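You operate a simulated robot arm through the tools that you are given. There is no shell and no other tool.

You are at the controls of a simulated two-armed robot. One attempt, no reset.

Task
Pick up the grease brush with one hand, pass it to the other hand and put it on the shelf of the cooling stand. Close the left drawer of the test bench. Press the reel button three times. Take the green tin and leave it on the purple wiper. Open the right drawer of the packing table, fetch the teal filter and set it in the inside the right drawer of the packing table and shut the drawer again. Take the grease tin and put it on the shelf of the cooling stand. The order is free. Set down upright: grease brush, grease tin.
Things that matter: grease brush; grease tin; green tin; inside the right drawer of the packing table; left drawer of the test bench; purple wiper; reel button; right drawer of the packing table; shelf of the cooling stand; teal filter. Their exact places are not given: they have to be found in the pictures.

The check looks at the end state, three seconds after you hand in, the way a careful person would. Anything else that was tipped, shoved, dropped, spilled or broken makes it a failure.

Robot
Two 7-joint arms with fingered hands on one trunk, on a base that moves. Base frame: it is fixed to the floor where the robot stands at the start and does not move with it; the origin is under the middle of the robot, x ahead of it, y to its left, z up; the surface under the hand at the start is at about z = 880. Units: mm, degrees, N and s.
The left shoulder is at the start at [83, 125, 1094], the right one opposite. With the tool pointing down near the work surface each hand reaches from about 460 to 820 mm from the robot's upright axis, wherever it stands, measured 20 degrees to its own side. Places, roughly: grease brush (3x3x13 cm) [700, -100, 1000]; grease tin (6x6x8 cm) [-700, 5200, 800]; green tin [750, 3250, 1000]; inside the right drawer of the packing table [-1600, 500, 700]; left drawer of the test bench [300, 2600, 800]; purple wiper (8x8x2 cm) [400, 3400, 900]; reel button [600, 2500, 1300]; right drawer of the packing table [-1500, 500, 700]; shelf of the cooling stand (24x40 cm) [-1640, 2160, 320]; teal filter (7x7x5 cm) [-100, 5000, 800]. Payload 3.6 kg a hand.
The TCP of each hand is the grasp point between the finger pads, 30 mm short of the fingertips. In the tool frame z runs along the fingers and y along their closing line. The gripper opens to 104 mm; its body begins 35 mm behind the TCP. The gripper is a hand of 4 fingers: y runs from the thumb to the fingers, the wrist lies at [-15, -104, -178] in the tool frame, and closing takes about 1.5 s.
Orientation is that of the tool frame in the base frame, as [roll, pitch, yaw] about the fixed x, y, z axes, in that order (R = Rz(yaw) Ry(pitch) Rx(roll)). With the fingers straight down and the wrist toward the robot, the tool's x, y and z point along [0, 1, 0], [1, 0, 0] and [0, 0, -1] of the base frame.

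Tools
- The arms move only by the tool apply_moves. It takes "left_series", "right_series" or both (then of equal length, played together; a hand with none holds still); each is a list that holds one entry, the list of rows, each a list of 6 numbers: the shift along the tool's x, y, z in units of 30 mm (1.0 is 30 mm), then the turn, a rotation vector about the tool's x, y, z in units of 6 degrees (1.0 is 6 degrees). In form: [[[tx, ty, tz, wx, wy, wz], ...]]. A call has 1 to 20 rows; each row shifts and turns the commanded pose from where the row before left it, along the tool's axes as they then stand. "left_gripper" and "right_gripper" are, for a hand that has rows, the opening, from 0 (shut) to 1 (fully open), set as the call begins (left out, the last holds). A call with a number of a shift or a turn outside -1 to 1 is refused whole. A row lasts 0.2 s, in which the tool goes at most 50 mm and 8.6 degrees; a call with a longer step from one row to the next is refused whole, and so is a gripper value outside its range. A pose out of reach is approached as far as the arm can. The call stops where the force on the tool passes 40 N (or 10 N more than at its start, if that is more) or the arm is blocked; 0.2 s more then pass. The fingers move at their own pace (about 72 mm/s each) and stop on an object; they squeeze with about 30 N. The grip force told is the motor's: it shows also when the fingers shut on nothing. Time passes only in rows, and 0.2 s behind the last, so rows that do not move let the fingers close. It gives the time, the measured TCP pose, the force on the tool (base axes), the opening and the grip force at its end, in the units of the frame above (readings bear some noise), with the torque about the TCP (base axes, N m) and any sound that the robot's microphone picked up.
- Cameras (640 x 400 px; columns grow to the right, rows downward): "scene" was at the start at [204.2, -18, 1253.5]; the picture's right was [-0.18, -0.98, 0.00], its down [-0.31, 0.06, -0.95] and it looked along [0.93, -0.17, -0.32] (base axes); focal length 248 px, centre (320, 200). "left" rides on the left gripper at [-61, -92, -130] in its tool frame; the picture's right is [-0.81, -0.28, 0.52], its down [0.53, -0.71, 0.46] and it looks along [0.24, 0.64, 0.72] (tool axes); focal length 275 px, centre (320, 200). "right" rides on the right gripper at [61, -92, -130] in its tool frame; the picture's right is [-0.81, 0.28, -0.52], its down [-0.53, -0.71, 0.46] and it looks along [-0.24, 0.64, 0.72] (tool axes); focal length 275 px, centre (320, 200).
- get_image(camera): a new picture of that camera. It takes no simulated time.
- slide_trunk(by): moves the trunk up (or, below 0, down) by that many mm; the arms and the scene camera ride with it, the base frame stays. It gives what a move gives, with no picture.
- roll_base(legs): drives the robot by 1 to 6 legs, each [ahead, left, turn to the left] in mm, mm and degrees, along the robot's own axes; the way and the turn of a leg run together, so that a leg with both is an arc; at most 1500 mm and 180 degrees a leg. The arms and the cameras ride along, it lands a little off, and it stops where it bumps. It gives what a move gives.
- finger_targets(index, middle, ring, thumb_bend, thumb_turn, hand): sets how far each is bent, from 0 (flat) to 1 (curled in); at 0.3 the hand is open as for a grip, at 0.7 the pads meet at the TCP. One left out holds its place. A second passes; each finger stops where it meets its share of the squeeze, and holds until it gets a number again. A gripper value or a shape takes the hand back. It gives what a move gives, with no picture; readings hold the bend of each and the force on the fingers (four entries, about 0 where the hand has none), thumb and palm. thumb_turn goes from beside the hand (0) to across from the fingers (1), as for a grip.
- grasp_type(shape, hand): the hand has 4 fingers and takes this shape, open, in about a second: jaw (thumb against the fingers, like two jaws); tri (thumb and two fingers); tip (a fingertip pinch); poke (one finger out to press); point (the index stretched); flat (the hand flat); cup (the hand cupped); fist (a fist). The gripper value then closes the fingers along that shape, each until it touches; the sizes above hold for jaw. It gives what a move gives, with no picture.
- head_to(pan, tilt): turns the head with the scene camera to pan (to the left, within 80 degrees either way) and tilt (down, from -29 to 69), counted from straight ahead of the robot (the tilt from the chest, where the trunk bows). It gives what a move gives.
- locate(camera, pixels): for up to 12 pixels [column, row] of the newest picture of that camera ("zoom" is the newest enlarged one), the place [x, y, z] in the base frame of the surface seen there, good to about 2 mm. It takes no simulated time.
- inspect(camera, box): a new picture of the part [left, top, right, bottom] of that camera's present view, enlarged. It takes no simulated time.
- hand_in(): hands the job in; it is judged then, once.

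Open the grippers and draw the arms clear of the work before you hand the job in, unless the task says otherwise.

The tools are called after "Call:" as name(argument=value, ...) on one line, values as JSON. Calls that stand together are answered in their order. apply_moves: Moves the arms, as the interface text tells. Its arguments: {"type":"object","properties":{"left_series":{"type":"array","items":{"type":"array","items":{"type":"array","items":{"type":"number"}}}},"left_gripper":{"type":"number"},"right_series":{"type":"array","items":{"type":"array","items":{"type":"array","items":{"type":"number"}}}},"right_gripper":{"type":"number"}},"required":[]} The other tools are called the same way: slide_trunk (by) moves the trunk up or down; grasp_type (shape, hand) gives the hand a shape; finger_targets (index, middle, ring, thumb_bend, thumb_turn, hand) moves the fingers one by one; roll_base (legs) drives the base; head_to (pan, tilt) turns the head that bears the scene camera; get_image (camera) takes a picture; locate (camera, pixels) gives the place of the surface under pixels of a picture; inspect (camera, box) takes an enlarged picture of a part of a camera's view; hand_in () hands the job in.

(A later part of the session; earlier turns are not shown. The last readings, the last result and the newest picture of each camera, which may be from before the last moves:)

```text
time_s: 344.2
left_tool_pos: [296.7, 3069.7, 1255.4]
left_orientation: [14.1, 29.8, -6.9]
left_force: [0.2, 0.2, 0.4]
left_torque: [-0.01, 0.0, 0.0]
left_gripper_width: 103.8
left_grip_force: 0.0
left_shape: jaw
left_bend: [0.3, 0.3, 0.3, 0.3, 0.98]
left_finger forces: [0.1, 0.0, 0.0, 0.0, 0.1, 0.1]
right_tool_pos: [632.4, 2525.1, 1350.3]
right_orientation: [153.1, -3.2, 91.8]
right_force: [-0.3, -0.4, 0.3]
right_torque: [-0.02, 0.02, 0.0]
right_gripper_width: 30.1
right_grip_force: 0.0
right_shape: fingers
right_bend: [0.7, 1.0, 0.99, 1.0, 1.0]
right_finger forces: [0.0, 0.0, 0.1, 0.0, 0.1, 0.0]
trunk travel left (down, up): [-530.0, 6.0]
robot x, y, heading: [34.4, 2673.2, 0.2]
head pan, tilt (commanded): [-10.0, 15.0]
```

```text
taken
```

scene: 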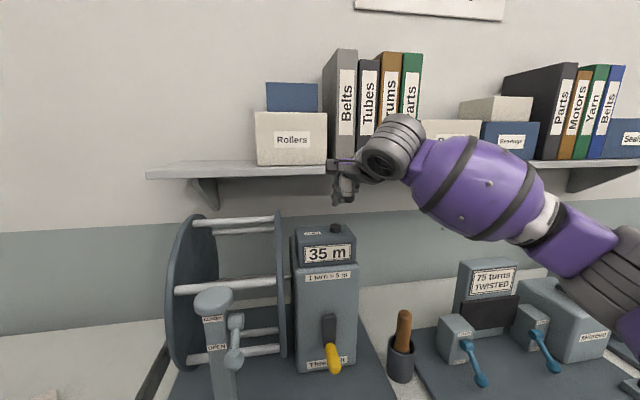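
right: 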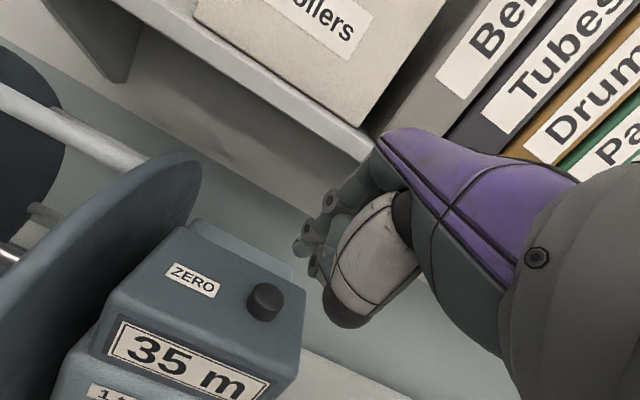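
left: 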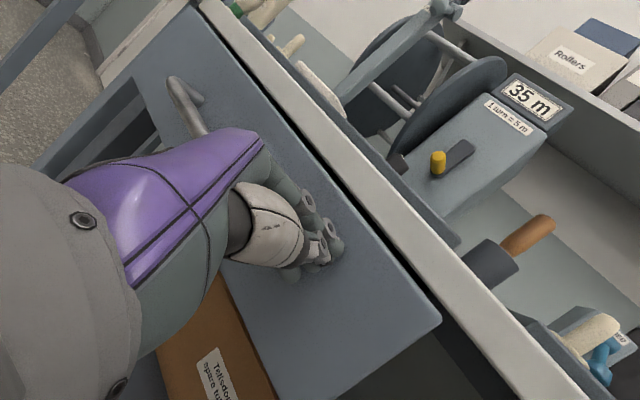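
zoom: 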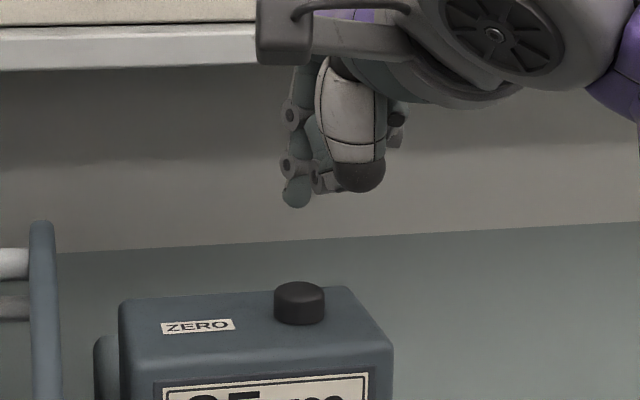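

The fingertip at zoom (297,205) is above the button at (300,290). I locate both for the final alignment.

Call:
inspect(camera="scene", box=[300, 180, 380, 240])

Call:
locate(camera="zoom", pixels=[[235, 190], [237, 205], [228, 195], [245, 195], [250, 330], [240, 335], [262, 330], [252, 318], [233, 180], [225, 330], [280, 330], [252, 345]])

Call:
locate(camera="right", pixels=[[265, 300], [258, 298], [275, 300], [266, 290], [264, 312], [300, 248], [305, 240], [298, 255]])

```text
6.67 times, centred on (340, 210) of scene
```

zoom: 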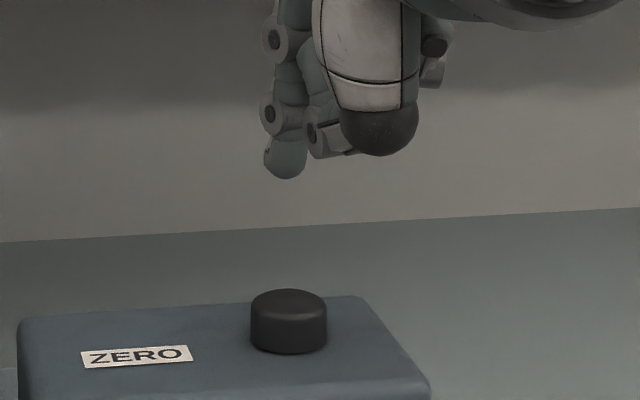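

```text
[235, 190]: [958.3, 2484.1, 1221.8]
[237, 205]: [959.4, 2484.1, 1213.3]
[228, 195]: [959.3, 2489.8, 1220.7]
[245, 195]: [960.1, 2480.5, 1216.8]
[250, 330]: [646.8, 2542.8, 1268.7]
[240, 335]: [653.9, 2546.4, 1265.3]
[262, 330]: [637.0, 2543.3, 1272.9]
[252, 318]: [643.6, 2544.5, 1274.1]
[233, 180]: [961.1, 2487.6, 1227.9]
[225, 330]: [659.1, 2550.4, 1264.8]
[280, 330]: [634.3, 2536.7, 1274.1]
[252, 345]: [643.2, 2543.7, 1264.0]
```

```text
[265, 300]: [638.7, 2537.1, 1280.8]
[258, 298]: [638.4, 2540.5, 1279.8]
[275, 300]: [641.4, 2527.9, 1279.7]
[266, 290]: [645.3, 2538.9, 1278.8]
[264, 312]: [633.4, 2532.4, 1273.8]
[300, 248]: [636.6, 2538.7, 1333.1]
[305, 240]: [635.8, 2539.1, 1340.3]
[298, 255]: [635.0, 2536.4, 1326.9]
```

Tip and button are aligned within 3 mm. I descend 38 mm, then press in 3 mm steps watching force and sound.

Call:
apply_moves(right_series=[[[-0.04, -0.17, 0.4, 0, 0, 0], [-0.04, -0.17, 0.4, 0, 0, 0], [-0.03, -0.19, 0.38, 0, 0, 0], [0, 0, 0, 0, 0, 0]]])

Call:
inspect(camera="scene", box=[300, 180, 380, 240])

Call:
apply_moves(right_series=[[[-0.006, -0.045, 0.089, 0, 0, 0], [0, 0, 0, 0, 0, 0]]])

Call:
apply_moves(right_series=[[[-0.006, -0.045, 0.089, 0, 0, 0], [0, 0, 0, 0, 0, 0]]])

```text
time_s: 345.2
left_tool_pos: [296.7, 3070.2, 1256.2]
left_orientation: [14.1, 29.7, -6.9]
left_force: [0.0, 0.0, -0.7]
left_torque: [0.01, 0.0, -0.01]
left_gripper_width: 104.0
left_grip_force: 0.1
left_shape: jaw
left_bend: [0.3, 0.3, 0.3, 0.3, 0.98]
left_finger forces: [0.0, 0.0, 0.1, 0.0, 0.0, 0.0]
right_tool_pos: [632.9, 2524.5, 1311.6]
right_orientation: [153.0, -3.2, 91.7]
right_force: [0.2, -0.9, 0.9]
right_torque: [0.01, -0.02, 0.04]
right_gripper_width: 29.6
right_grip_force: 0.1
right_shape: fingers
right_bend: [0.7, 1.0, 0.99, 1.0, 1.0]
right_finger forces: [0.2, 0.1, 0.0, 0.1, 0.1, 0.0]
trunk travel left (down, up): [-530.0, 6.0]
robot x, y, heading: [33.2, 2674.1, 0.1]
head pan, tilt (commanded): [-10.0, 15.0]
```

```text
6.67 times, centred on (340, 210) of scene
```

zoom: 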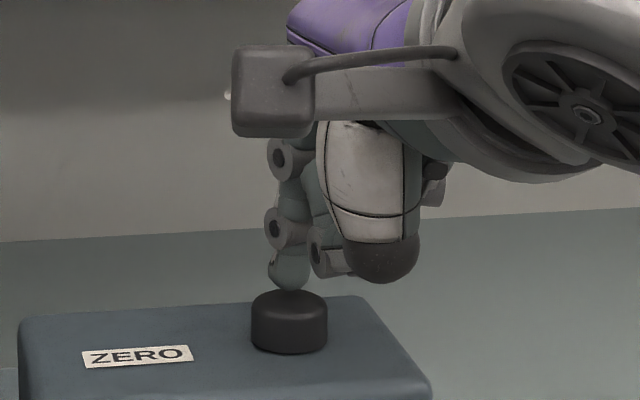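

```text
time_s: 345.8
left_tool_pos: [297.4, 3069.7, 1256.0]
left_orientation: [14.1, 29.7, -6.9]
left_force: [-0.2, 0.0, -0.5]
left_torque: [0.0, -0.02, 0.01]
left_gripper_width: 103.4
left_grip_force: 0.0
left_shape: jaw
left_bend: [0.3, 0.3, 0.3, 0.3, 0.98]
left_finger forces: [0.0, 0.0, 0.0, 0.1, 0.0, 0.1]
right_tool_pos: [633.8, 2524.0, 1307.9]
right_orientation: [153.1, -3.1, 91.7]
right_force: [-0.1, 0.3, 0.0]
right_torque: [-0.04, -0.02, 0.04]
right_gripper_width: 29.8
right_grip_force: 0.0
right_shape: fingers
right_bend: [0.7, 1.0, 0.99, 1.0, 1.0]
right_finger forces: [0.1, 0.0, 0.0, 0.1, 0.0, 0.0]
trunk travel left (down, up): [-530.0, 6.0]
robot x, y, heading: [32.3, 2677.6, 0.1]
head pan, tilt (commanded): [-10.0, 15.0]
```

```text
time_s: 346.4
left_tool_pos: [296.6, 3071.4, 1255.6]
left_orientation: [14.1, 29.7, -6.9]
left_force: [-0.5, 0.1, 0.6]
left_torque: [-0.01, 0.01, -0.02]
left_gripper_width: 103.9
left_grip_force: 0.0
left_shape: jaw
left_bend: [0.3, 0.3, 0.3, 0.3, 0.98]
left_finger forces: [0.0, 0.0, 0.0, 0.0, 0.0, 0.1]
right_tool_pos: [632.9, 2524.8, 1304.7]
right_orientation: [153.0, -3.2, 91.9]
right_force: [0.3, 0.2, 0.7]
right_torque: [-0.01, -0.01, -0.02]
right_gripper_width: 29.9
right_grip_force: 0.1
right_shape: fingers
right_bend: [0.7, 1.0, 0.99, 1.0, 1.0]
right_finger forces: [0.9, 0.1, 0.0, 0.0, 0.0, 0.0]
trunk travel left (down, up): [-530.0, 6.0]
robot x, y, heading: [29.6, 2674.7, 0.3]
head pan, tilt (commanded): [-10.0, 15.0]
```

Index force 0.9 N: contact begins. I keep pressing in 2 mm steps until a click or more force.

Call:
apply_moves(right_series=[[[-0.004, -0.03, 0.06, 0, 0, 0], [0, 0, 0, 0, 0, 0]]])

Call:
apply_moves(right_series=[[[-0.004, -0.03, 0.06, 0, 0, 0], [0, 0, 0, 0, 0, 0]]])

Call:
inspect(camera="scene", box=[290, 180, 390, 270])

```text
time_s: 347.0
left_tool_pos: [296.5, 3069.8, 1255.9]
left_orientation: [14.1, 29.8, -6.9]
left_force: [0.0, 0.4, -0.2]
left_torque: [0.03, -0.01, -0.03]
left_gripper_width: 103.6
left_grip_force: 0.1
left_shape: jaw
left_bend: [0.3, 0.3, 0.3, 0.3, 0.98]
left_finger forces: [0.0, 0.0, 0.0, 0.0, 0.1, 0.0]
right_tool_pos: [632.5, 2523.4, 1303.9]
right_orientation: [153.0, -3.2, 91.8]
right_force: [-0.2, 0.1, 1.0]
right_torque: [0.02, 0.04, 0.03]
right_gripper_width: 29.8
right_grip_force: 0.9
right_shape: fingers
right_bend: [0.7, 1.0, 0.99, 1.0, 1.0]
right_finger forces: [1.2, 0.0, 0.0, 0.0, 0.0, 0.0]
trunk travel left (down, up): [-530.0, 6.0]
robot x, y, heading: [27.3, 2672.1, -0.1]
head pan, tilt (commanded): [-10.0, 15.0]
```

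```text
time_s: 347.6
left_tool_pos: [296.4, 3070.1, 1256.2]
left_orientation: [14.0, 29.7, -7.0]
left_force: [-0.2, -0.4, 0.4]
left_torque: [0.03, -0.01, 0.0]
left_gripper_width: 103.7
left_grip_force: 0.1
left_shape: jaw
left_bend: [0.3, 0.3, 0.3, 0.3, 0.98]
left_finger forces: [0.1, 0.1, 0.0, 0.1, 0.1, 0.1]
right_tool_pos: [633.1, 2524.4, 1302.0]
right_orientation: [153.0, -3.2, 91.7]
right_force: [-0.4, 0.3, 1.9]
right_torque: [0.01, -0.04, -0.01]
right_gripper_width: 29.7
right_grip_force: 1.3
right_shape: fingers
right_bend: [0.7, 1.0, 0.99, 1.0, 1.0]
right_finger forces: [1.7, 0.1, 0.0, 0.1, 0.1, 0.0]
trunk travel left (down, up): [-530.0, 6.0]
robot x, y, heading: [30.7, 2675.8, 0.3]
head pan, tilt (commanded): [-10.0, 15.0]
heard: click
```

```text
4.44 times, centred on (340, 225) of scene
```

zoom: 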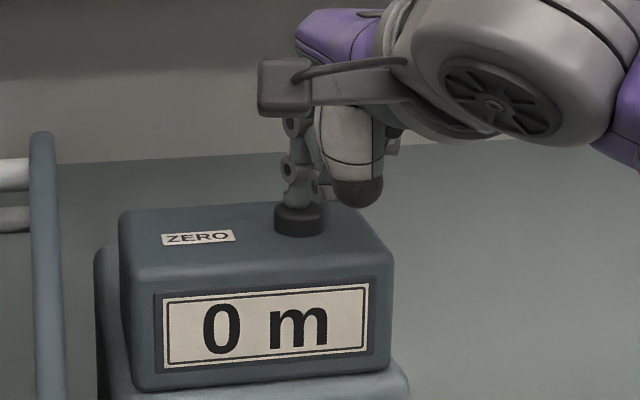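

Click heard and the display now reads 0 m: first press done. I lift 12 mm to release, then press a second time.

Call:
apply_moves(right_series=[[[0.011, 0.091, -0.178, 0, 0, 0], [0.011, 0.091, -0.178, 0, 0, 0], [0, 0, 0, 0, 0, 0], [0, 0, 0, 0, 0, 0]]])

Call:
apply_moves(right_series=[[[-0.011, -0.091, 0.178, 0, 0, 0], [-0.011, -0.091, 0.178, 0, 0, 0], [0, 0, 0, 0, 0, 0], [0, 0, 0, 0, 0, 0]]])

```text
time_s: 348.6
left_tool_pos: [296.8, 3069.7, 1255.0]
left_orientation: [14.1, 29.7, -7.0]
left_force: [0.6, -0.1, 0.6]
left_torque: [-0.01, -0.01, 0.0]
left_gripper_width: 103.8
left_grip_force: 0.1
left_shape: jaw
left_bend: [0.3, 0.3, 0.3, 0.3, 0.98]
left_finger forces: [0.1, 0.0, 0.1, 0.1, 0.0, 0.1]
right_tool_pos: [633.9, 2525.0, 1314.8]
right_orientation: [153.1, -3.3, 91.6]
right_force: [-0.1, 0.1, 0.0]
right_torque: [-0.03, 0.02, 0.02]
right_gripper_width: 29.8
right_grip_force: 0.0
right_shape: fingers
right_bend: [0.7, 1.0, 0.99, 1.0, 1.0]
right_finger forces: [0.0, 0.0, 0.1, 0.1, 0.1, 0.0]
trunk travel left (down, up): [-530.0, 6.0]
robot x, y, heading: [32.7, 2675.0, 0.0]
head pan, tilt (commanded): [-10.0, 15.0]
```

```text
time_s: 349.6
left_tool_pos: [297.2, 3070.7, 1255.4]
left_orientation: [14.1, 29.8, -6.9]
left_force: [-0.3, 0.0, -0.1]
left_torque: [-0.02, 0.0, -0.02]
left_gripper_width: 103.7
left_grip_force: 0.0
left_shape: jaw
left_bend: [0.3, 0.3, 0.3, 0.3, 0.98]
left_finger forces: [0.0, 0.0, 0.0, 0.0, 0.0, 0.1]
right_tool_pos: [633.9, 2524.1, 1302.0]
right_orientation: [153.1, -3.2, 91.8]
right_force: [-0.3, 0.2, 2.0]
right_torque: [0.01, -0.02, -0.02]
right_gripper_width: 29.7
right_grip_force: 0.9
right_shape: fingers
right_bend: [0.7, 1.0, 0.99, 1.0, 1.0]
right_finger forces: [2.0, 0.1, 0.1, 0.0, 0.0, 0.1]
trunk travel left (down, up): [-530.0, 6.0]
robot x, y, heading: [27.6, 2675.1, 0.2]
head pan, tilt (commanded): [-10.0, 15.0]
heard: click
```

Second click heard. I release and press a third time.

Call:
apply_moves(right_series=[[[0.011, 0.091, -0.178, 0, 0, 0], [0.011, 0.091, -0.178, 0, 0, 0], [0, 0, 0, 0, 0, 0], [0, 0, 0, 0, 0, 0]]])

Call:
apply_moves(right_series=[[[-0.011, -0.091, 0.178, 0, 0, 0], [-0.011, -0.091, 0.178, 0, 0, 0], [0, 0, 0, 0, 0, 0], [0, 0, 0, 0, 0, 0]]])

```text
time_s: 350.6
left_tool_pos: [296.3, 3069.6, 1256.1]
left_orientation: [14.0, 29.8, -6.8]
left_force: [-0.3, 1.0, 0.0]
left_torque: [0.01, 0.0, -0.02]
left_gripper_width: 103.6
left_grip_force: 0.1
left_shape: jaw
left_bend: [0.3, 0.3, 0.3, 0.3, 0.98]
left_finger forces: [0.0, 0.1, 0.0, 0.0, 0.0, 0.1]
right_tool_pos: [632.0, 2524.7, 1313.1]
right_orientation: [153.0, -3.3, 91.7]
right_force: [-0.2, 1.3, 0.0]
right_torque: [0.0, 0.03, -0.01]
right_gripper_width: 30.0
right_grip_force: 0.1
right_shape: fingers
right_bend: [0.7, 1.0, 0.99, 1.0, 1.0]
right_finger forces: [0.1, 0.0, 0.0, 0.1, 0.0, 0.1]
trunk travel left (down, up): [-530.0, 6.0]
robot x, y, heading: [34.2, 2672.7, 0.3]
head pan, tilt (commanded): [-10.0, 15.0]
```

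```text
time_s: 351.6
left_tool_pos: [296.6, 3070.3, 1256.0]
left_orientation: [14.1, 29.7, -6.9]
left_force: [0.0, 0.4, 0.7]
left_torque: [0.0, -0.03, 0.02]
left_gripper_width: 103.7
left_grip_force: 0.1
left_shape: jaw
left_bend: [0.3, 0.3, 0.3, 0.3, 0.98]
left_finger forces: [0.0, 0.0, 0.0, 0.0, 0.0, 0.1]
right_tool_pos: [633.5, 2525.4, 1301.9]
right_orientation: [153.1, -3.2, 91.8]
right_force: [-0.9, 0.2, 2.5]
right_torque: [0.01, -0.05, 0.0]
right_gripper_width: 30.1
right_grip_force: 0.9
right_shape: fingers
right_bend: [0.7, 1.0, 0.99, 1.0, 1.0]
right_finger forces: [2.0, 0.0, 0.1, 0.1, 0.0, 0.0]
trunk travel left (down, up): [-530.0, 6.0]
robot x, y, heading: [30.5, 2671.8, 0.1]
head pan, tilt (commanded): [-10.0, 15.0]
heard: click
```

Third click heard: three presses done. I lift the finger 45 mm, pull back, and drive the robot away from the bench.

Call:
apply_moves(right_series=[[[0.02, 0.2, -0.4, 0, 0, 0], [0.02, 0.23, -0.45, 0, 0, 0], [0.02, 0.23, -0.45, 0, 0, 0], [0, -0.8, -0.4, 0, 0, 0], [0, -0.8, -0.4, 0, 0, 0], [0, -0.8, -0.4, 0, 0, 0], [0, 0, 0, 0, 0, 0]]])

Call:
roll_base(legs=[[-500, 0, 0]])

Call:
get_image(camera="scene")

```text
time_s: 353.2
left_tool_pos: [297.1, 3070.0, 1255.8]
left_orientation: [14.0, 29.7, -7.0]
left_force: [0.2, 0.2, -0.9]
left_torque: [-0.02, 0.01, 0.02]
left_gripper_width: 103.7
left_grip_force: 0.1
left_shape: jaw
left_bend: [0.3, 0.3, 0.3, 0.3, 0.98]
left_finger forces: [0.0, 0.0, 0.1, 0.0, 0.1, 0.0]
right_tool_pos: [553.6, 2522.6, 1343.5]
right_orientation: [153.0, -3.2, 91.8]
right_force: [0.9, -0.1, 0.0]
right_torque: [0.0, 0.03, 0.02]
right_gripper_width: 29.7
right_grip_force: 0.0
right_shape: fingers
right_bend: [0.7, 1.0, 0.99, 1.0, 1.0]
right_finger forces: [0.0, 0.0, 0.1, 0.0, 0.0, 0.1]
trunk travel left (down, up): [-530.0, 6.0]
robot x, y, heading: [31.2, 2675.8, 0.0]
head pan, tilt (commanded): [-10.0, 15.0]
```

```text
time_s: 356.1
left_tool_pos: [-192.4, 3068.9, 1255.4]
left_orientation: [14.2, 29.8, -6.1]
left_force: [0.3, -0.1, -1.3]
left_torque: [-0.03, 0.02, 0.02]
left_gripper_width: 103.7
left_grip_force: 0.1
left_shape: jaw
left_bend: [0.3, 0.3, 0.3, 0.3, 0.98]
left_finger forces: [0.1, 0.0, 0.1, 0.1, 0.0, 0.0]
right_tool_pos: [70.9, 2526.2, 1344.1]
right_orientation: [153.0, -3.2, 92.4]
right_force: [0.2, -0.2, 0.7]
right_torque: [-0.01, -0.01, -0.01]
right_gripper_width: 29.6
right_grip_force: 0.1
right_shape: fingers
right_bend: [0.7, 1.0, 0.99, 1.0, 1.0]
right_finger forces: [0.1, 0.0, 0.1, 0.1, 0.0, 0.0]
trunk travel left (down, up): [-530.0, 6.0]
robot x, y, heading: [-451.5, 2673.0, 0.6]
head pan, tilt (commanded): [-10.0, 15.0]
```

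```text
taken
```

scene: 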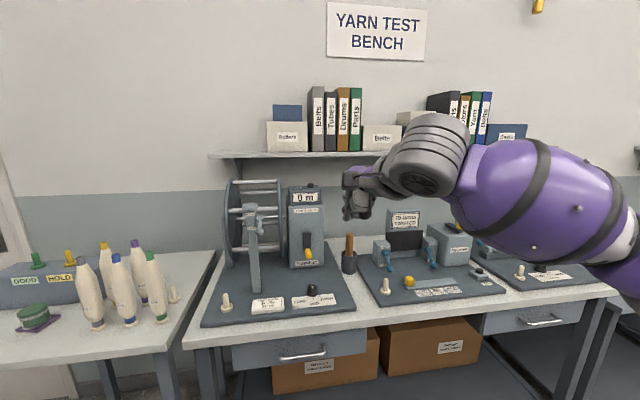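

All bench work is done: drawer shut, display zeroed, green tin on the wiper. I restore the right hand to the jaw shape and downward, lower the trunk, and move along toward the far table.

Call:
grasp_type(hand="right", shape="jaw")

Call:
apply_moves(right_series=[[[-0.5, 0, 0, 0.9, 0, 0], [-0.5, 0, 0, 0.9, 0, 0], [-0.5, 0, 0, 0.9, 0, 0], [-0.5, 0, 0, 0.9, 0, 0], [-0.5, 0, 0, 0.9, 0, 0], [0, 0, 0, 0, 0, 0]]], right_gripper=1)

Call:
slide_trunk(by=-205)

Call:
roll_base(legs=[[0, 750, -0.6], [0, 0, 90]])

Call:
head_to(pan=0, tilt=15)

Call:
get_image(camera="scene")

```text
time_s: 357.0
left_tool_pos: [-192.0, 3070.6, 1254.8]
left_orientation: [14.1, 29.8, -6.2]
left_force: [-0.2, -0.4, 0.5]
left_torque: [-0.01, -0.03, 0.01]
left_gripper_width: 103.8
left_grip_force: 0.1
left_shape: jaw
left_bend: [0.3, 0.3, 0.3, 0.3, 0.98]
left_finger forces: [0.0, 0.1, 0.0, 0.0, 0.0, 0.1]
right_tool_pos: [70.9, 2525.1, 1343.6]
right_orientation: [153.0, -3.2, 92.5]
right_force: [0.2, 0.2, 0.6]
right_torque: [-0.02, -0.02, 0.01]
right_gripper_width: 103.6
right_grip_force: 0.0
right_shape: jaw
right_bend: [0.3, 0.3, 0.3, 0.3, 0.98]
right_finger forces: [0.1, 0.0, 0.0, 0.1, 0.1, 0.0]
trunk travel left (down, up): [-530.0, 6.0]
robot x, y, heading: [-453.4, 2673.2, 0.9]
head pan, tilt (commanded): [-10.0, 15.0]
```

```text
time_s: 358.4
left_tool_pos: [-192.0, 3069.5, 1254.9]
left_orientation: [14.1, 29.7, -6.2]
left_force: [-0.2, -0.9, 0.7]
left_torque: [-0.01, -0.02, 0.0]
left_gripper_width: 103.7
left_grip_force: 0.2
left_shape: jaw
left_bend: [0.3, 0.3, 0.3, 0.3, 0.98]
left_finger forces: [0.0, 0.0, 0.1, 0.0, 0.1, 0.0]
right_tool_pos: [73.3, 2449.1, 1341.8]
right_orientation: [-180.0, -3.2, 92.5]
right_force: [0.1, -0.7, -0.1]
right_torque: [-0.02, 0.0, -0.02]
right_gripper_width: 104.1
right_grip_force: 0.1
right_shape: jaw
right_bend: [0.3, 0.3, 0.3, 0.3, 0.98]
right_finger forces: [0.1, 0.0, 0.0, 0.0, 0.0, 0.0]
trunk travel left (down, up): [-530.0, 6.0]
robot x, y, heading: [-457.5, 2674.2, 0.5]
head pan, tilt (commanded): [-10.0, 15.0]
```

```text
time_s: 360.6
left_tool_pos: [-192.1, 3069.0, 1050.7]
left_orientation: [14.1, 29.7, -6.3]
left_force: [0.9, -0.5, 0.8]
left_torque: [-0.01, -0.02, -0.04]
left_gripper_width: 103.6
left_grip_force: 0.1
left_shape: jaw
left_bend: [0.3, 0.3, 0.3, 0.3, 0.98]
left_finger forces: [0.0, 0.0, 0.0, 0.0, 0.0, 0.0]
right_tool_pos: [73.0, 2449.8, 1135.9]
right_orientation: [179.9, -3.2, 92.4]
right_force: [0.8, -0.4, 0.0]
right_torque: [-0.04, -0.01, 0.03]
right_gripper_width: 104.1
right_grip_force: 0.1
right_shape: jaw
right_bend: [0.3, 0.3, 0.3, 0.3, 0.98]
right_finger forces: [0.1, 0.0, 0.0, 0.1, 0.0, 0.0]
trunk travel left (down, up): [-325.0, 211.0]
robot x, y, heading: [-452.4, 2669.6, 0.6]
head pan, tilt (commanded): [-10.0, 15.0]
```

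```text
time_s: 371.4
left_tool_pos: [-837.7, 3710.5, 1051.0]
left_orientation: [14.2, 29.6, 80.4]
left_force: [-0.7, -0.8, -0.4]
left_torque: [-0.01, -0.03, -0.01]
left_gripper_width: 103.7
left_grip_force: 0.0
left_shape: jaw
left_bend: [0.3, 0.3, 0.3, 0.3, 0.98]
left_finger forces: [0.0, 0.1, 0.0, 0.1, 0.0, 0.0]
right_tool_pos: [-205.8, 3939.9, 1134.7]
right_orientation: [-179.9, -3.2, 179.3]
right_force: [0.7, 0.6, -0.5]
right_torque: [-0.02, 0.02, 0.0]
right_gripper_width: 103.7
right_grip_force: 0.0
right_shape: jaw
right_bend: [0.3, 0.3, 0.3, 0.3, 0.98]
right_finger forces: [0.0, 0.1, 0.0, 0.0, 0.0, 0.0]
trunk travel left (down, up): [-325.0, 211.0]
robot x, y, heading: [-458.4, 3429.3, 87.5]
head pan, tilt (commanded): [-10.0, 15.0]
```

```text
time_s: 372.1
left_tool_pos: [-838.6, 3709.3, 1051.2]
left_orientation: [14.0, 29.7, 80.5]
left_force: [-0.7, 1.3, -0.2]
left_torque: [0.02, 0.0, 0.01]
left_gripper_width: 103.6
left_grip_force: 0.0
left_shape: jaw
left_bend: [0.3, 0.3, 0.3, 0.3, 0.98]
left_finger forces: [0.1, 0.1, 0.1, 0.0, 0.1, 0.1]
right_tool_pos: [-205.2, 3940.3, 1135.7]
right_orientation: [-179.9, -3.2, 179.0]
right_force: [0.2, -0.6, -0.6]
right_torque: [-0.01, 0.01, -0.04]
right_gripper_width: 103.8
right_grip_force: 0.0
right_shape: jaw
right_bend: [0.3, 0.3, 0.3, 0.3, 0.98]
right_finger forces: [0.0, 0.0, 0.1, 0.0, 0.0, 0.1]
trunk travel left (down, up): [-325.0, 211.0]
robot x, y, heading: [-457.2, 3425.8, 87.5]
head pan, tilt (commanded): [0.0, 15.0]
```

```text
taken
```

scene: 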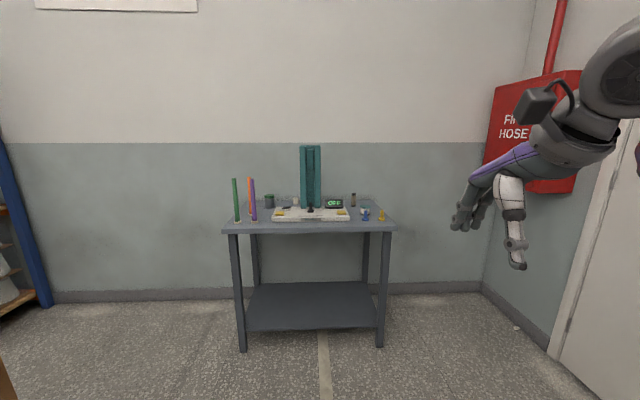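

The far table is ahead with several small items. I zoom in to identify the grease tin and the teal filter.

Call:
inspect(camera="scene", box=[215, 135, 405, 245])

Call:
locate(camera="scene", pixels=[[268, 201], [310, 175], [334, 203], [353, 199], [365, 213], [381, 216], [296, 201], [236, 200], [230, 232], [390, 230], [250, 200], [310, 215]])

```text
3.37 times, centred on (310, 190) of scene
```

zoom: 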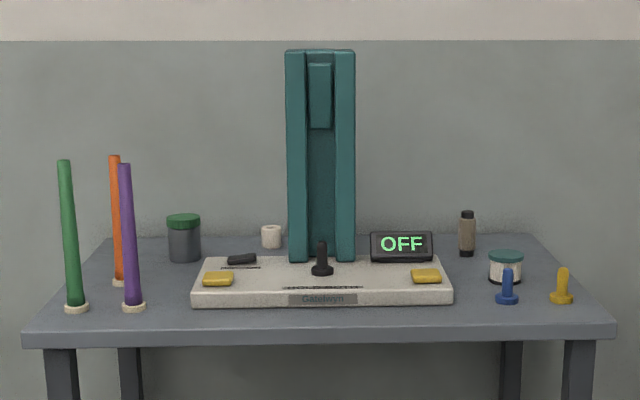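

```text
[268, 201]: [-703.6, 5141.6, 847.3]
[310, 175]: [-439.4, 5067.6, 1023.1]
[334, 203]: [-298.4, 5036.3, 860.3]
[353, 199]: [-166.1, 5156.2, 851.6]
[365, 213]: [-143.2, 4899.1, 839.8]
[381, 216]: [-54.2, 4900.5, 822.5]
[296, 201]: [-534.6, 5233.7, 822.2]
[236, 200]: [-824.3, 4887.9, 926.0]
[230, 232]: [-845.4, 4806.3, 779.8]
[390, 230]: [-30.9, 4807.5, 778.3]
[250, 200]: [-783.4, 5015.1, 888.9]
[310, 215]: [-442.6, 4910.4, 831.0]
```

The grease tin (dark, green lid) is at ≈(-704,5142) and the teal-lidded filter stands behind the blue peg near (-140,4990). With both hands still empty I first open the packing-table drawer, so I turn to heading 180° and strafe along the room to y≈500.

Call:
roll_base(legs=[[0, 0, 92.5], [0, 1450, 0], [0, 1450, 0]])

Call:
head_to(pan=0, tilt=25)

Call:
get_image(camera="scene")

```text
time_s: 401.3
left_tool_pos: [-786.8, 151.4, 1050.6]
left_orientation: [14.0, 29.7, 170.6]
left_force: [0.4, -0.6, -0.6]
left_torque: [-0.02, 0.05, 0.03]
left_gripper_width: 103.5
left_grip_force: 0.0
left_shape: jaw
left_bend: [0.3, 0.3, 0.3, 0.3, 0.98]
left_finger forces: [0.0, 0.0, 0.0, 0.1, 0.0, 0.1]
right_tool_pos: [-1018.0, 785.3, 1134.5]
right_orientation: [-180.0, -3.2, -90.8]
right_force: [0.2, -0.5, -0.4]
right_torque: [-0.01, 0.0, -0.06]
right_gripper_width: 103.8
right_grip_force: 0.0
right_shape: jaw
right_bend: [0.3, 0.3, 0.3, 0.3, 0.98]
right_finger forces: [0.1, 0.1, 0.1, 0.1, 0.0, 0.0]
trunk travel left (down, up): [-325.0, 211.0]
robot x, y, heading: [-503.4, 536.1, 177.6]
head pan, tilt (commanded): [0.0, 15.0]
```

```text
time_s: 402.0
left_tool_pos: [-786.7, 152.2, 1051.8]
left_orientation: [14.1, 29.7, 170.6]
left_force: [-0.3, 0.1, 0.6]
left_torque: [-0.04, -0.02, 0.01]
left_gripper_width: 103.7
left_grip_force: 0.2
left_shape: jaw
left_bend: [0.3, 0.3, 0.3, 0.3, 0.98]
left_finger forces: [0.0, 0.1, 0.1, 0.0, 0.0, 0.1]
right_tool_pos: [-1017.4, 785.7, 1134.8]
right_orientation: [-179.9, -3.2, -90.8]
right_force: [0.8, -0.2, 0.0]
right_torque: [-0.02, 0.05, -0.02]
right_gripper_width: 104.0
right_grip_force: 0.0
right_shape: jaw
right_bend: [0.3, 0.3, 0.3, 0.3, 0.98]
right_finger forces: [0.0, 0.0, 0.0, 0.0, 0.0, 0.1]
trunk travel left (down, up): [-325.0, 211.0]
robot x, y, heading: [-504.9, 533.7, 178.1]
head pan, tilt (commanded): [0.0, 25.0]
```

```text
taken
```

scene: 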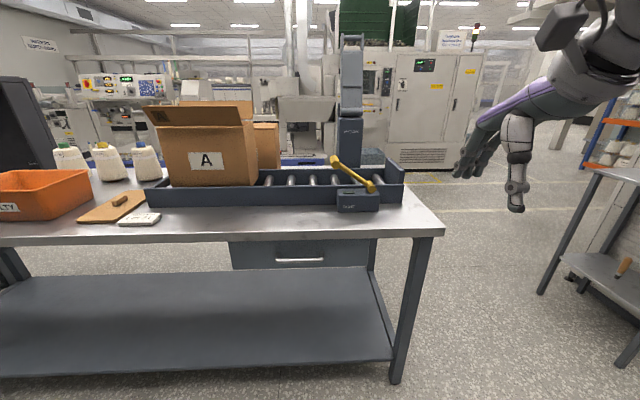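

The packing table's right drawer is at (300,253) with its handle at (300,260). The brush still stands on the stand's shelf at the right. I locate the drawer.

Call:
locate(camera="scene", pixels=[[300, 260], [277, 260], [322, 260], [300, 250], [235, 245], [368, 245], [300, 268], [300, 234], [240, 268], [400, 232], [300, 222], [415, 350]])

Call:
inspect(camera="scene", box=[210, 200, 400, 300])

```text
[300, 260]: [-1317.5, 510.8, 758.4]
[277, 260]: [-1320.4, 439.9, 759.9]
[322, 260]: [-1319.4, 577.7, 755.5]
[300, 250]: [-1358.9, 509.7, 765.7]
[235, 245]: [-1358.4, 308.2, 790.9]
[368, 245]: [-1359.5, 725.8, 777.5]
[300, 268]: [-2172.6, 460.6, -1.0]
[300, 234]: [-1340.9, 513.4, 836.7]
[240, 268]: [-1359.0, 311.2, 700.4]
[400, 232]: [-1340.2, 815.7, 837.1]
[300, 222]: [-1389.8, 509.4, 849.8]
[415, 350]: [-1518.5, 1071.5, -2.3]
```

```text
3.37 times, centred on (305, 250) of scene
```

zoom: 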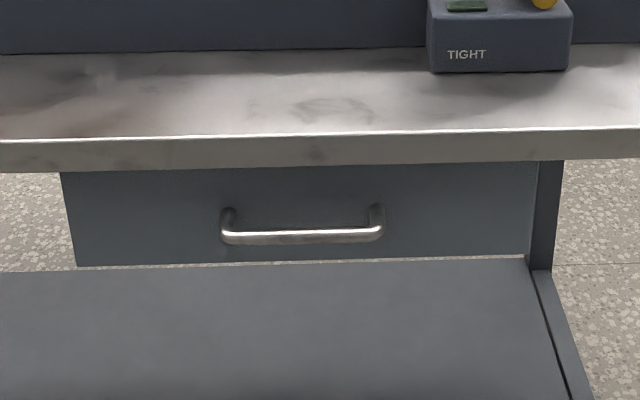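

The drawer face is x≈-1359 (y 305–728, z 700–820); the handle bar is at x≈-1320, z≈757, y 440–578; the table edge at x≈-1341. I drive to about (-720,310), heading 180.

Call:
roll_base(legs=[[0, 224, 2.0], [215, 0, 0]])

Call:
head_to(pan=-15, tilt=40)

Call:
get_image(camera="scene")

```text
time_s: 405.9
left_tool_pos: [-992.1, -83.0, 1050.7]
left_orientation: [14.0, 29.7, 172.8]
left_force: [0.3, -0.5, 0.2]
left_torque: [0.0, 0.01, 0.02]
left_gripper_width: 103.8
left_grip_force: 0.0
left_shape: jaw
left_bend: [0.3, 0.3, 0.3, 0.3, 0.98]
left_finger forces: [0.0, 0.1, 0.1, 0.0, 0.0, 0.1]
right_tool_pos: [-1246.2, 540.9, 1134.8]
right_orientation: [-179.9, -3.2, -88.5]
right_force: [0.6, -0.9, 0.4]
right_torque: [0.0, -0.01, -0.02]
right_gripper_width: 103.9
right_grip_force: 0.0
right_shape: jaw
right_bend: [0.3, 0.3, 0.3, 0.3, 0.98]
right_finger forces: [0.1, 0.1, 0.0, 0.0, 0.0, 0.1]
trunk travel left (down, up): [-325.0, 211.0]
robot x, y, heading: [-723.5, 312.7, 180.2]
head pan, tilt (commanded): [0.0, 25.0]
```

```text
time_s: 406.6
left_tool_pos: [-988.9, -83.4, 1052.1]
left_orientation: [14.1, 29.8, 172.9]
left_force: [0.1, 0.6, 0.2]
left_torque: [0.02, 0.01, 0.02]
left_gripper_width: 103.6
left_grip_force: 0.1
left_shape: jaw
left_bend: [0.3, 0.3, 0.3, 0.3, 0.98]
left_finger forces: [0.0, 0.1, 0.0, 0.0, 0.0, 0.1]
right_tool_pos: [-1245.4, 540.3, 1134.9]
right_orientation: [-179.8, -3.3, -88.5]
right_force: [-0.4, -0.5, 0.2]
right_torque: [0.0, -0.01, 0.01]
right_gripper_width: 103.7
right_grip_force: 0.1
right_shape: jaw
right_bend: [0.3, 0.3, 0.3, 0.3, 0.98]
right_finger forces: [0.0, 0.0, 0.0, 0.0, 0.0, 0.1]
trunk travel left (down, up): [-325.0, 211.0]
robot x, y, heading: [-724.1, 310.9, 179.6]
head pan, tilt (commanded): [-15.0, 40.0]
```

```text
taken
```

scene: 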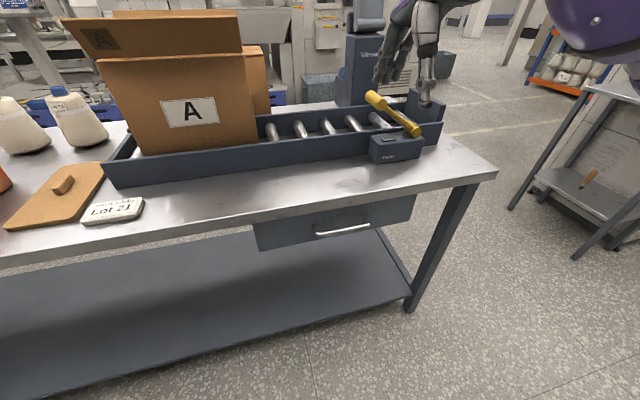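

I move the right hand back a little, to y≈510, and down to z≈950 in front of the table, then pitch it forward.

Call:
apply_moves(right_series=[[[0.33, -0.78, 0, 0, 0, 0], [0.33, -0.78, 0, 0, 0, 0], [0.33, -0.78, 0, 0, 0, 0], [0, 0, 1, 0, 0, 0], [0, 0, 1, 0, 0, 0], [0, 0, 1, 0, 0, 0], [0, 0, 1, 0, 0, 0], [0, 0, 1, 0, 0, 0], [0, 0, 1, 0, 0, 0], [0, 0, 0, 0, 0, 0]]])

Call:
apply_moves(right_series=[[[0, 0, 0, -1, 0, 0], [0, 0, 0, -1, 0, 0], [0, 0, 0, -1, 0, 0], [0, 0, 0, -1, 0, 0], [0, 0, 0, -1, 0, 0], [0, 0, 0, -1, 0, 0], [0, 0, 0, -1, 0, 0], [0, 0, 0, 0, 0, 0]]])

Call:
get_image(camera="scene")

Call:
get_image(camera="right")

```text
time_s: 408.9
left_tool_pos: [-989.4, -83.6, 1050.6]
left_orientation: [14.1, 29.8, 172.9]
left_force: [-0.5, 0.1, 0.2]
left_torque: [-0.03, 0.04, 0.01]
left_gripper_width: 103.6
left_grip_force: 0.0
left_shape: jaw
left_bend: [0.3, 0.3, 0.3, 0.3, 0.98]
left_finger forces: [0.0, 0.1, 0.0, 0.0, 0.0, 0.0]
right_tool_pos: [-1174.4, 503.3, 957.0]
right_orientation: [-179.9, -3.2, -88.5]
right_force: [-0.2, 0.5, 0.3]
right_torque: [-0.01, -0.01, -0.02]
right_gripper_width: 103.5
right_grip_force: 0.0
right_shape: jaw
right_bend: [0.3, 0.3, 0.3, 0.3, 0.98]
right_finger forces: [0.0, 0.0, 0.0, 0.0, 0.0, 0.1]
trunk travel left (down, up): [-325.0, 211.0]
robot x, y, heading: [-722.7, 311.7, 180.0]
head pan, tilt (commanded): [-15.0, 40.0]
```

```text
time_s: 410.6
left_tool_pos: [-989.3, -83.0, 1050.6]
left_orientation: [14.0, 29.8, 172.9]
left_force: [-0.2, 0.1, 0.9]
left_torque: [0.02, 0.0, -0.04]
left_gripper_width: 103.8
left_grip_force: 0.1
left_shape: jaw
left_bend: [0.3, 0.3, 0.3, 0.3, 0.98]
left_finger forces: [0.1, 0.0, 0.1, 0.0, 0.0, 0.0]
right_tool_pos: [-1222.4, 507.2, 956.4]
right_orientation: [150.0, -3.2, -88.5]
right_force: [0.1, -0.4, 0.6]
right_torque: [-0.02, 0.0, -0.03]
right_gripper_width: 104.1
right_grip_force: 0.0
right_shape: jaw
right_bend: [0.3, 0.3, 0.3, 0.3, 0.98]
right_finger forces: [0.1, 0.0, 0.1, 0.0, 0.1, 0.0]
right hand out of reach, approached as far as the arm can: row 2, 3, 4, 5, 6, 7
trunk travel left (down, up): [-325.0, 211.0]
robot x, y, heading: [-725.4, 312.4, 180.0]
head pan, tilt (commanded): [-15.0, 40.0]
```

```text
taken
```

scene: 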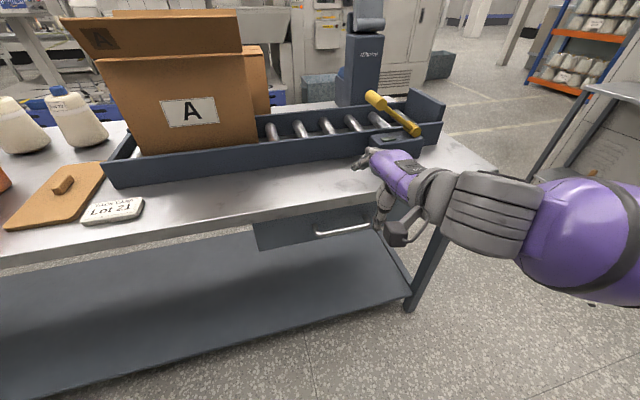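

```text
taken
```

right: 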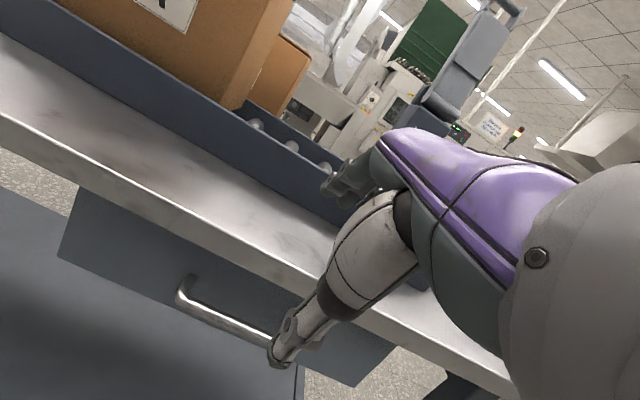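

The pitch stalls at 30° here because the forearm slopes down. With the shoulders lower it should go further, so I turn the hand back down, back off 110 mm and lower the trunk 240 mm.

Call:
apply_moves(right_series=[[[0, 0, -0.5, 1, 0, 0], [0, 0, -0.5, 1, 0, 0], [0, 0, -0.5, 1, 0, 0], [0, 0, -0.5, 1, 0, 0], [0, 0, 0, 0, 0, 0]]])

Call:
roll_base(legs=[[-110, 0, 0]])

Call:
slide_trunk(by=-240)

Call:
get_image(camera="scene")

```text
time_s: 411.9
left_tool_pos: [-989.5, -82.6, 1050.1]
left_orientation: [14.2, 29.7, 173.0]
left_force: [-0.6, 0.8, -1.2]
left_torque: [-0.02, 0.0, 0.01]
left_gripper_width: 103.6
left_grip_force: 0.0
left_shape: jaw
left_bend: [0.3, 0.3, 0.3, 0.3, 0.98]
left_finger forces: [0.0, 0.1, 0.0, 0.0, 0.0, 0.0]
right_tool_pos: [-1200.4, 512.2, 1012.8]
right_orientation: [174.2, -3.2, -88.6]
right_force: [0.1, 0.3, -0.1]
right_torque: [0.0, 0.01, 0.04]
right_gripper_width: 104.0
right_grip_force: 0.1
right_shape: jaw
right_bend: [0.3, 0.3, 0.3, 0.3, 0.98]
right_finger forces: [0.1, 0.1, 0.0, 0.0, 0.0, 0.1]
trunk travel left (down, up): [-325.0, 211.0]
robot x, y, heading: [-724.4, 312.7, 179.9]
head pan, tilt (commanded): [-15.0, 40.0]
```

```text
time_s: 413.1
left_tool_pos: [-879.5, -83.0, 1050.9]
left_orientation: [14.1, 29.7, 173.0]
left_force: [0.1, 0.6, -0.2]
left_torque: [0.0, -0.03, 0.03]
left_gripper_width: 103.6
left_grip_force: 0.1
left_shape: jaw
left_bend: [0.3, 0.3, 0.3, 0.3, 0.98]
left_finger forces: [0.0, 0.1, 0.0, 0.0, 0.0, 0.0]
right_tool_pos: [-1091.6, 511.8, 1011.6]
right_orientation: [174.0, -3.2, -88.5]
right_force: [0.6, -1.0, -0.4]
right_torque: [-0.01, 0.01, -0.02]
right_gripper_width: 104.0
right_grip_force: 0.0
right_shape: jaw
right_bend: [0.3, 0.3, 0.3, 0.3, 0.98]
right_finger forces: [0.1, 0.1, 0.0, 0.1, 0.0, 0.1]
trunk travel left (down, up): [-325.0, 211.0]
robot x, y, heading: [-613.0, 313.4, 179.6]
head pan, tilt (commanded): [-15.0, 40.0]
```

```text
time_s: 415.6
left_tool_pos: [-879.5, -83.2, 811.4]
left_orientation: [14.1, 29.6, 172.9]
left_force: [0.4, 0.0, 0.4]
left_torque: [0.01, -0.01, 0.01]
left_gripper_width: 103.8
left_grip_force: 0.0
left_shape: jaw
left_bend: [0.3, 0.3, 0.3, 0.3, 0.98]
left_finger forces: [0.0, 0.0, 0.1, 0.0, 0.0, 0.1]
right_tool_pos: [-1098.3, 512.2, 762.5]
right_orientation: [175.4, -3.3, -88.5]
right_force: [0.3, -0.1, -0.5]
right_torque: [-0.01, -0.02, -0.01]
right_gripper_width: 104.0
right_grip_force: 0.1
right_shape: jaw
right_bend: [0.3, 0.3, 0.3, 0.3, 0.98]
right_finger forces: [0.0, 0.0, 0.0, 0.0, 0.0, 0.0]
trunk travel left (down, up): [-85.0, 451.0]
robot x, y, heading: [-613.0, 313.5, 179.9]
head pan, tilt (commanded): [-15.0, 40.0]
```

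```text
taken
```

scene: 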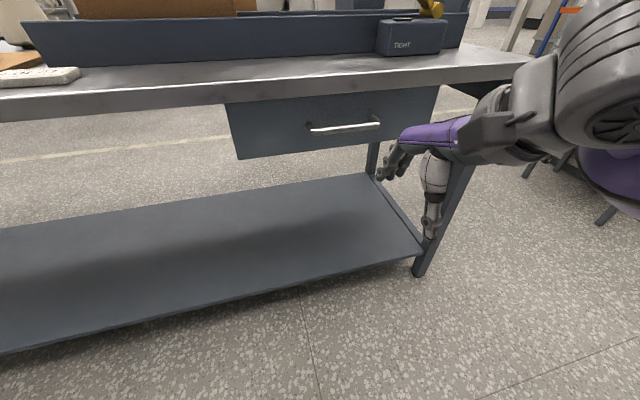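

The trunk is down; the hand is at (-1098,512,762). I move it 90 mm forward and up a little, then pitch it forward.

Call:
apply_moves(right_series=[[[0, 0.9, -0.4, 0, 0, 0], [0, 0.9, -0.4, 0, 0, 0], [0, 0.9, -0.4, 0, 0, 0], [0, 0, 0, -1, 0, 0], [0, 0, 0, -1, 0, 0], [0, 0, 0, -1, 0, 0], [0, 0, 0, -1, 0, 0], [0, 0, 0, -1, 0, 0], [0, 0, 0, -1, 0, 0], [0, 0, 0, -1, 0, 0], [0, 0, 0, -1, 0, 0], [0, 0, 0, 0, 0, 0]]])

Call:
get_image(camera="scene")

Call:
get_image(camera="right")

```text
time_s: 418.1
left_tool_pos: [-879.9, -83.7, 810.4]
left_orientation: [14.1, 29.9, 173.0]
left_force: [0.2, 0.0, -0.7]
left_torque: [-0.04, 0.01, 0.01]
left_gripper_width: 103.7
left_grip_force: 0.0
left_shape: jaw
left_bend: [0.3, 0.3, 0.3, 0.3, 0.98]
left_finger forces: [0.1, 0.0, 0.1, 0.1, 0.1, 0.0]
right_tool_pos: [-1194.0, 516.0, 808.1]
right_orientation: [136.5, -3.3, -88.5]
right_force: [-0.6, 0.2, -0.5]
right_torque: [-0.01, 0.02, -0.03]
right_gripper_width: 103.7
right_grip_force: 0.0
right_shape: jaw
right_bend: [0.3, 0.3, 0.3, 0.3, 0.98]
right_finger forces: [0.0, 0.0, 0.1, 0.0, 0.0, 0.0]
right hand out of reach, approached as far as the arm can: row 9, 10, 11
trunk travel left (down, up): [-85.0, 451.0]
robot x, y, heading: [-614.6, 314.2, 179.8]
head pan, tilt (commanded): [-15.0, 40.0]
```

```text
taken
```

scene: 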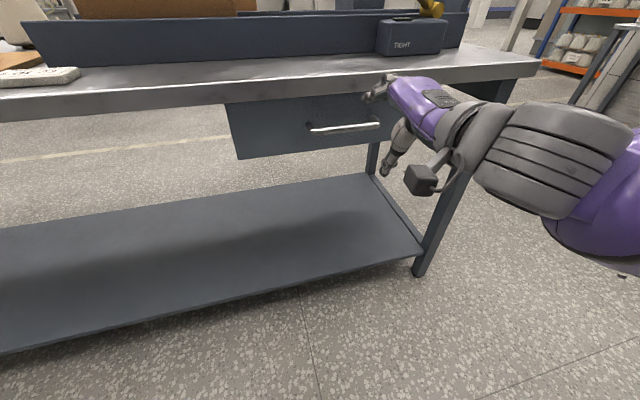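

```text
taken
```

right: 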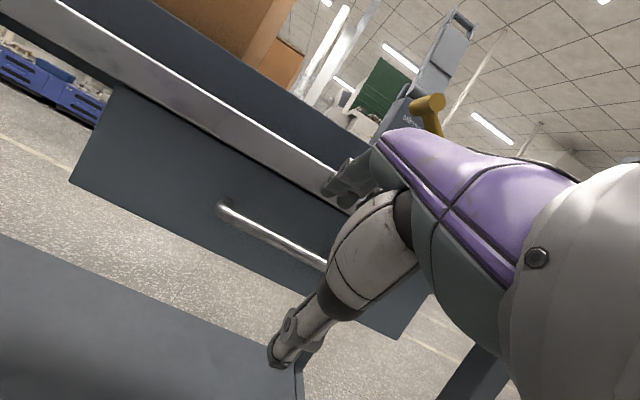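

The hand is pitched 43° with room to approach. I move it up-forward to line up with the handle and pitch a bit more, setting the opening to about 45 mm so the fingers don't hit the drawer face.

Call:
apply_moves(right_series=[[[0, 0.92, 0.14, 0, 0, 0], [0, 0.92, 0.14, 0, 0, 0], [0, 0, 0, -0.9, 0, 0], [0, 0, 0, -0.9, 0, 0], [0, 0, 0, 0, 0, 0], [0, 0, 0, 0, 0, 0]]], right_gripper=0.42)

Call:
get_image(camera="right")

Call:
inspect(camera="scene", box=[280, 40, 480, 190])

```text
time_s: 419.6
left_tool_pos: [-879.7, -82.7, 811.0]
left_orientation: [14.1, 29.7, 172.9]
left_force: [0.3, -1.1, 0.1]
left_torque: [-0.01, 0.0, -0.02]
left_gripper_width: 103.8
left_grip_force: 0.1
left_shape: jaw
left_bend: [0.3, 0.3, 0.3, 0.3, 0.98]
left_finger forces: [0.1, 0.0, 0.0, 0.1, 0.1, 0.0]
right_tool_pos: [-1241.4, 515.1, 839.0]
right_orientation: [133.7, -3.3, -88.4]
right_force: [0.0, -0.5, 0.3]
right_torque: [0.01, -0.03, 0.0]
right_gripper_width: 44.4
right_grip_force: 0.1
right_shape: jaw
right_bend: [0.74, 0.48, 0.45, 0.72, 1.0]
right_finger forces: [0.0, 0.1, 0.0, 0.1, 0.0, 0.0]
right hand out of reach, approached as far as the arm can: row 4
trunk travel left (down, up): [-85.0, 451.0]
robot x, y, heading: [-617.5, 314.5, 179.9]
head pan, tilt (commanded): [-15.0, 40.0]
```

```text
taken
```

right: 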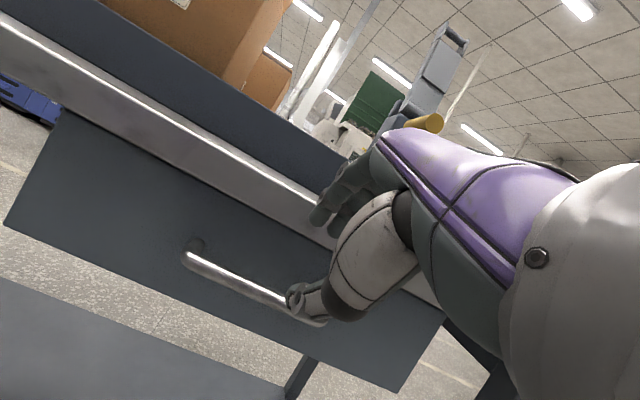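

```text
2.67 times, centred on (380, 115) of scene
```

zoom: 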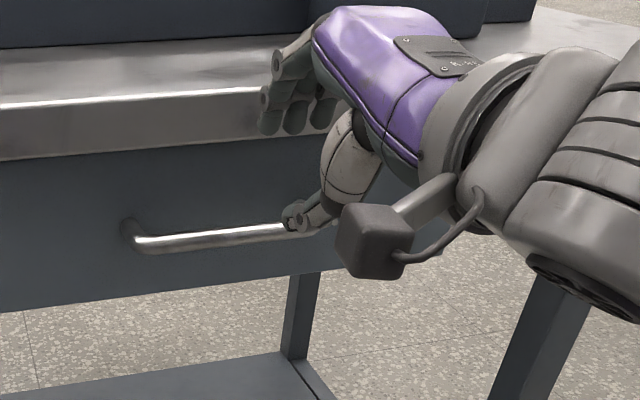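

I measure the bar and fingertip positions from both views before advancing.

Call:
locate(camera="right", pixels=[[235, 272], [235, 278], [235, 284], [215, 268], [265, 292], [195, 255], [320, 215], [335, 222], [300, 300], [150, 240], [200, 170]])

Call:
locate(camera="zoom", pixels=[[200, 240], [200, 234], [200, 246], [268, 125], [293, 125], [325, 115], [290, 218], [300, 225], [250, 95], [130, 225]])

```text
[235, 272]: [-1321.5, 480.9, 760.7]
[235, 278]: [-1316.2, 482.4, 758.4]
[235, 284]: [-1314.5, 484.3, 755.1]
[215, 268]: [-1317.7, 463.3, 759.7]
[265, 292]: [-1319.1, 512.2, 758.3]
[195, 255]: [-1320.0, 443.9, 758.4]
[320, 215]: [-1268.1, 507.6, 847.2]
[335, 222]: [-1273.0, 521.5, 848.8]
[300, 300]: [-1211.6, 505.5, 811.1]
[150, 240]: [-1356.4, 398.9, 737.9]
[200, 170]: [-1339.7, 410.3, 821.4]
```

```text
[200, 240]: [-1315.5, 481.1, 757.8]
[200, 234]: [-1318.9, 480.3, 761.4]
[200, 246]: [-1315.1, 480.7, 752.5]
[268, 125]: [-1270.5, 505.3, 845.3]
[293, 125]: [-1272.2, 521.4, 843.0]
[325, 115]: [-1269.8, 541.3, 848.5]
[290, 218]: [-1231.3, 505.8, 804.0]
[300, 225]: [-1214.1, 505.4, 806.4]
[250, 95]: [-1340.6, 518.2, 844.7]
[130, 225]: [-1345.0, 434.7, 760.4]
```

I check the fingers' shape (knuckles) relative to the table edge for the final pose.

Call:
inspect(camera="scene", box=[360, 60, 430, 130])

Call:
locate(camera="zoom", pixels=[[150, 90], [150, 130], [165, 180], [190, 60], [210, 40], [250, 30], [180, 200], [215, 200], [130, 150], [260, 200], [300, 200], [200, 100]])

```text
5.71 times, centred on (395, 95) of scene
```

zoom: 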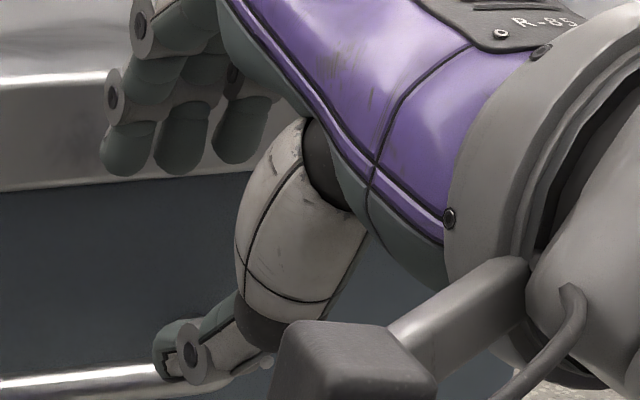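

```text
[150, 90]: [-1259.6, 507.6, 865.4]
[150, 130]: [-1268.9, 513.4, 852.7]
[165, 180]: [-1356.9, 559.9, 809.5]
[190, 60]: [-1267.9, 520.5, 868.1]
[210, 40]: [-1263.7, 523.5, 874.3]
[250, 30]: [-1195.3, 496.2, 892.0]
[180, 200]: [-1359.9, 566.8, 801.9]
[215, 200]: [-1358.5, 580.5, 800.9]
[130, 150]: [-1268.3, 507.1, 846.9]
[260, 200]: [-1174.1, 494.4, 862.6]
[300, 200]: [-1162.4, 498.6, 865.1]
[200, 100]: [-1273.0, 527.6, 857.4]
```

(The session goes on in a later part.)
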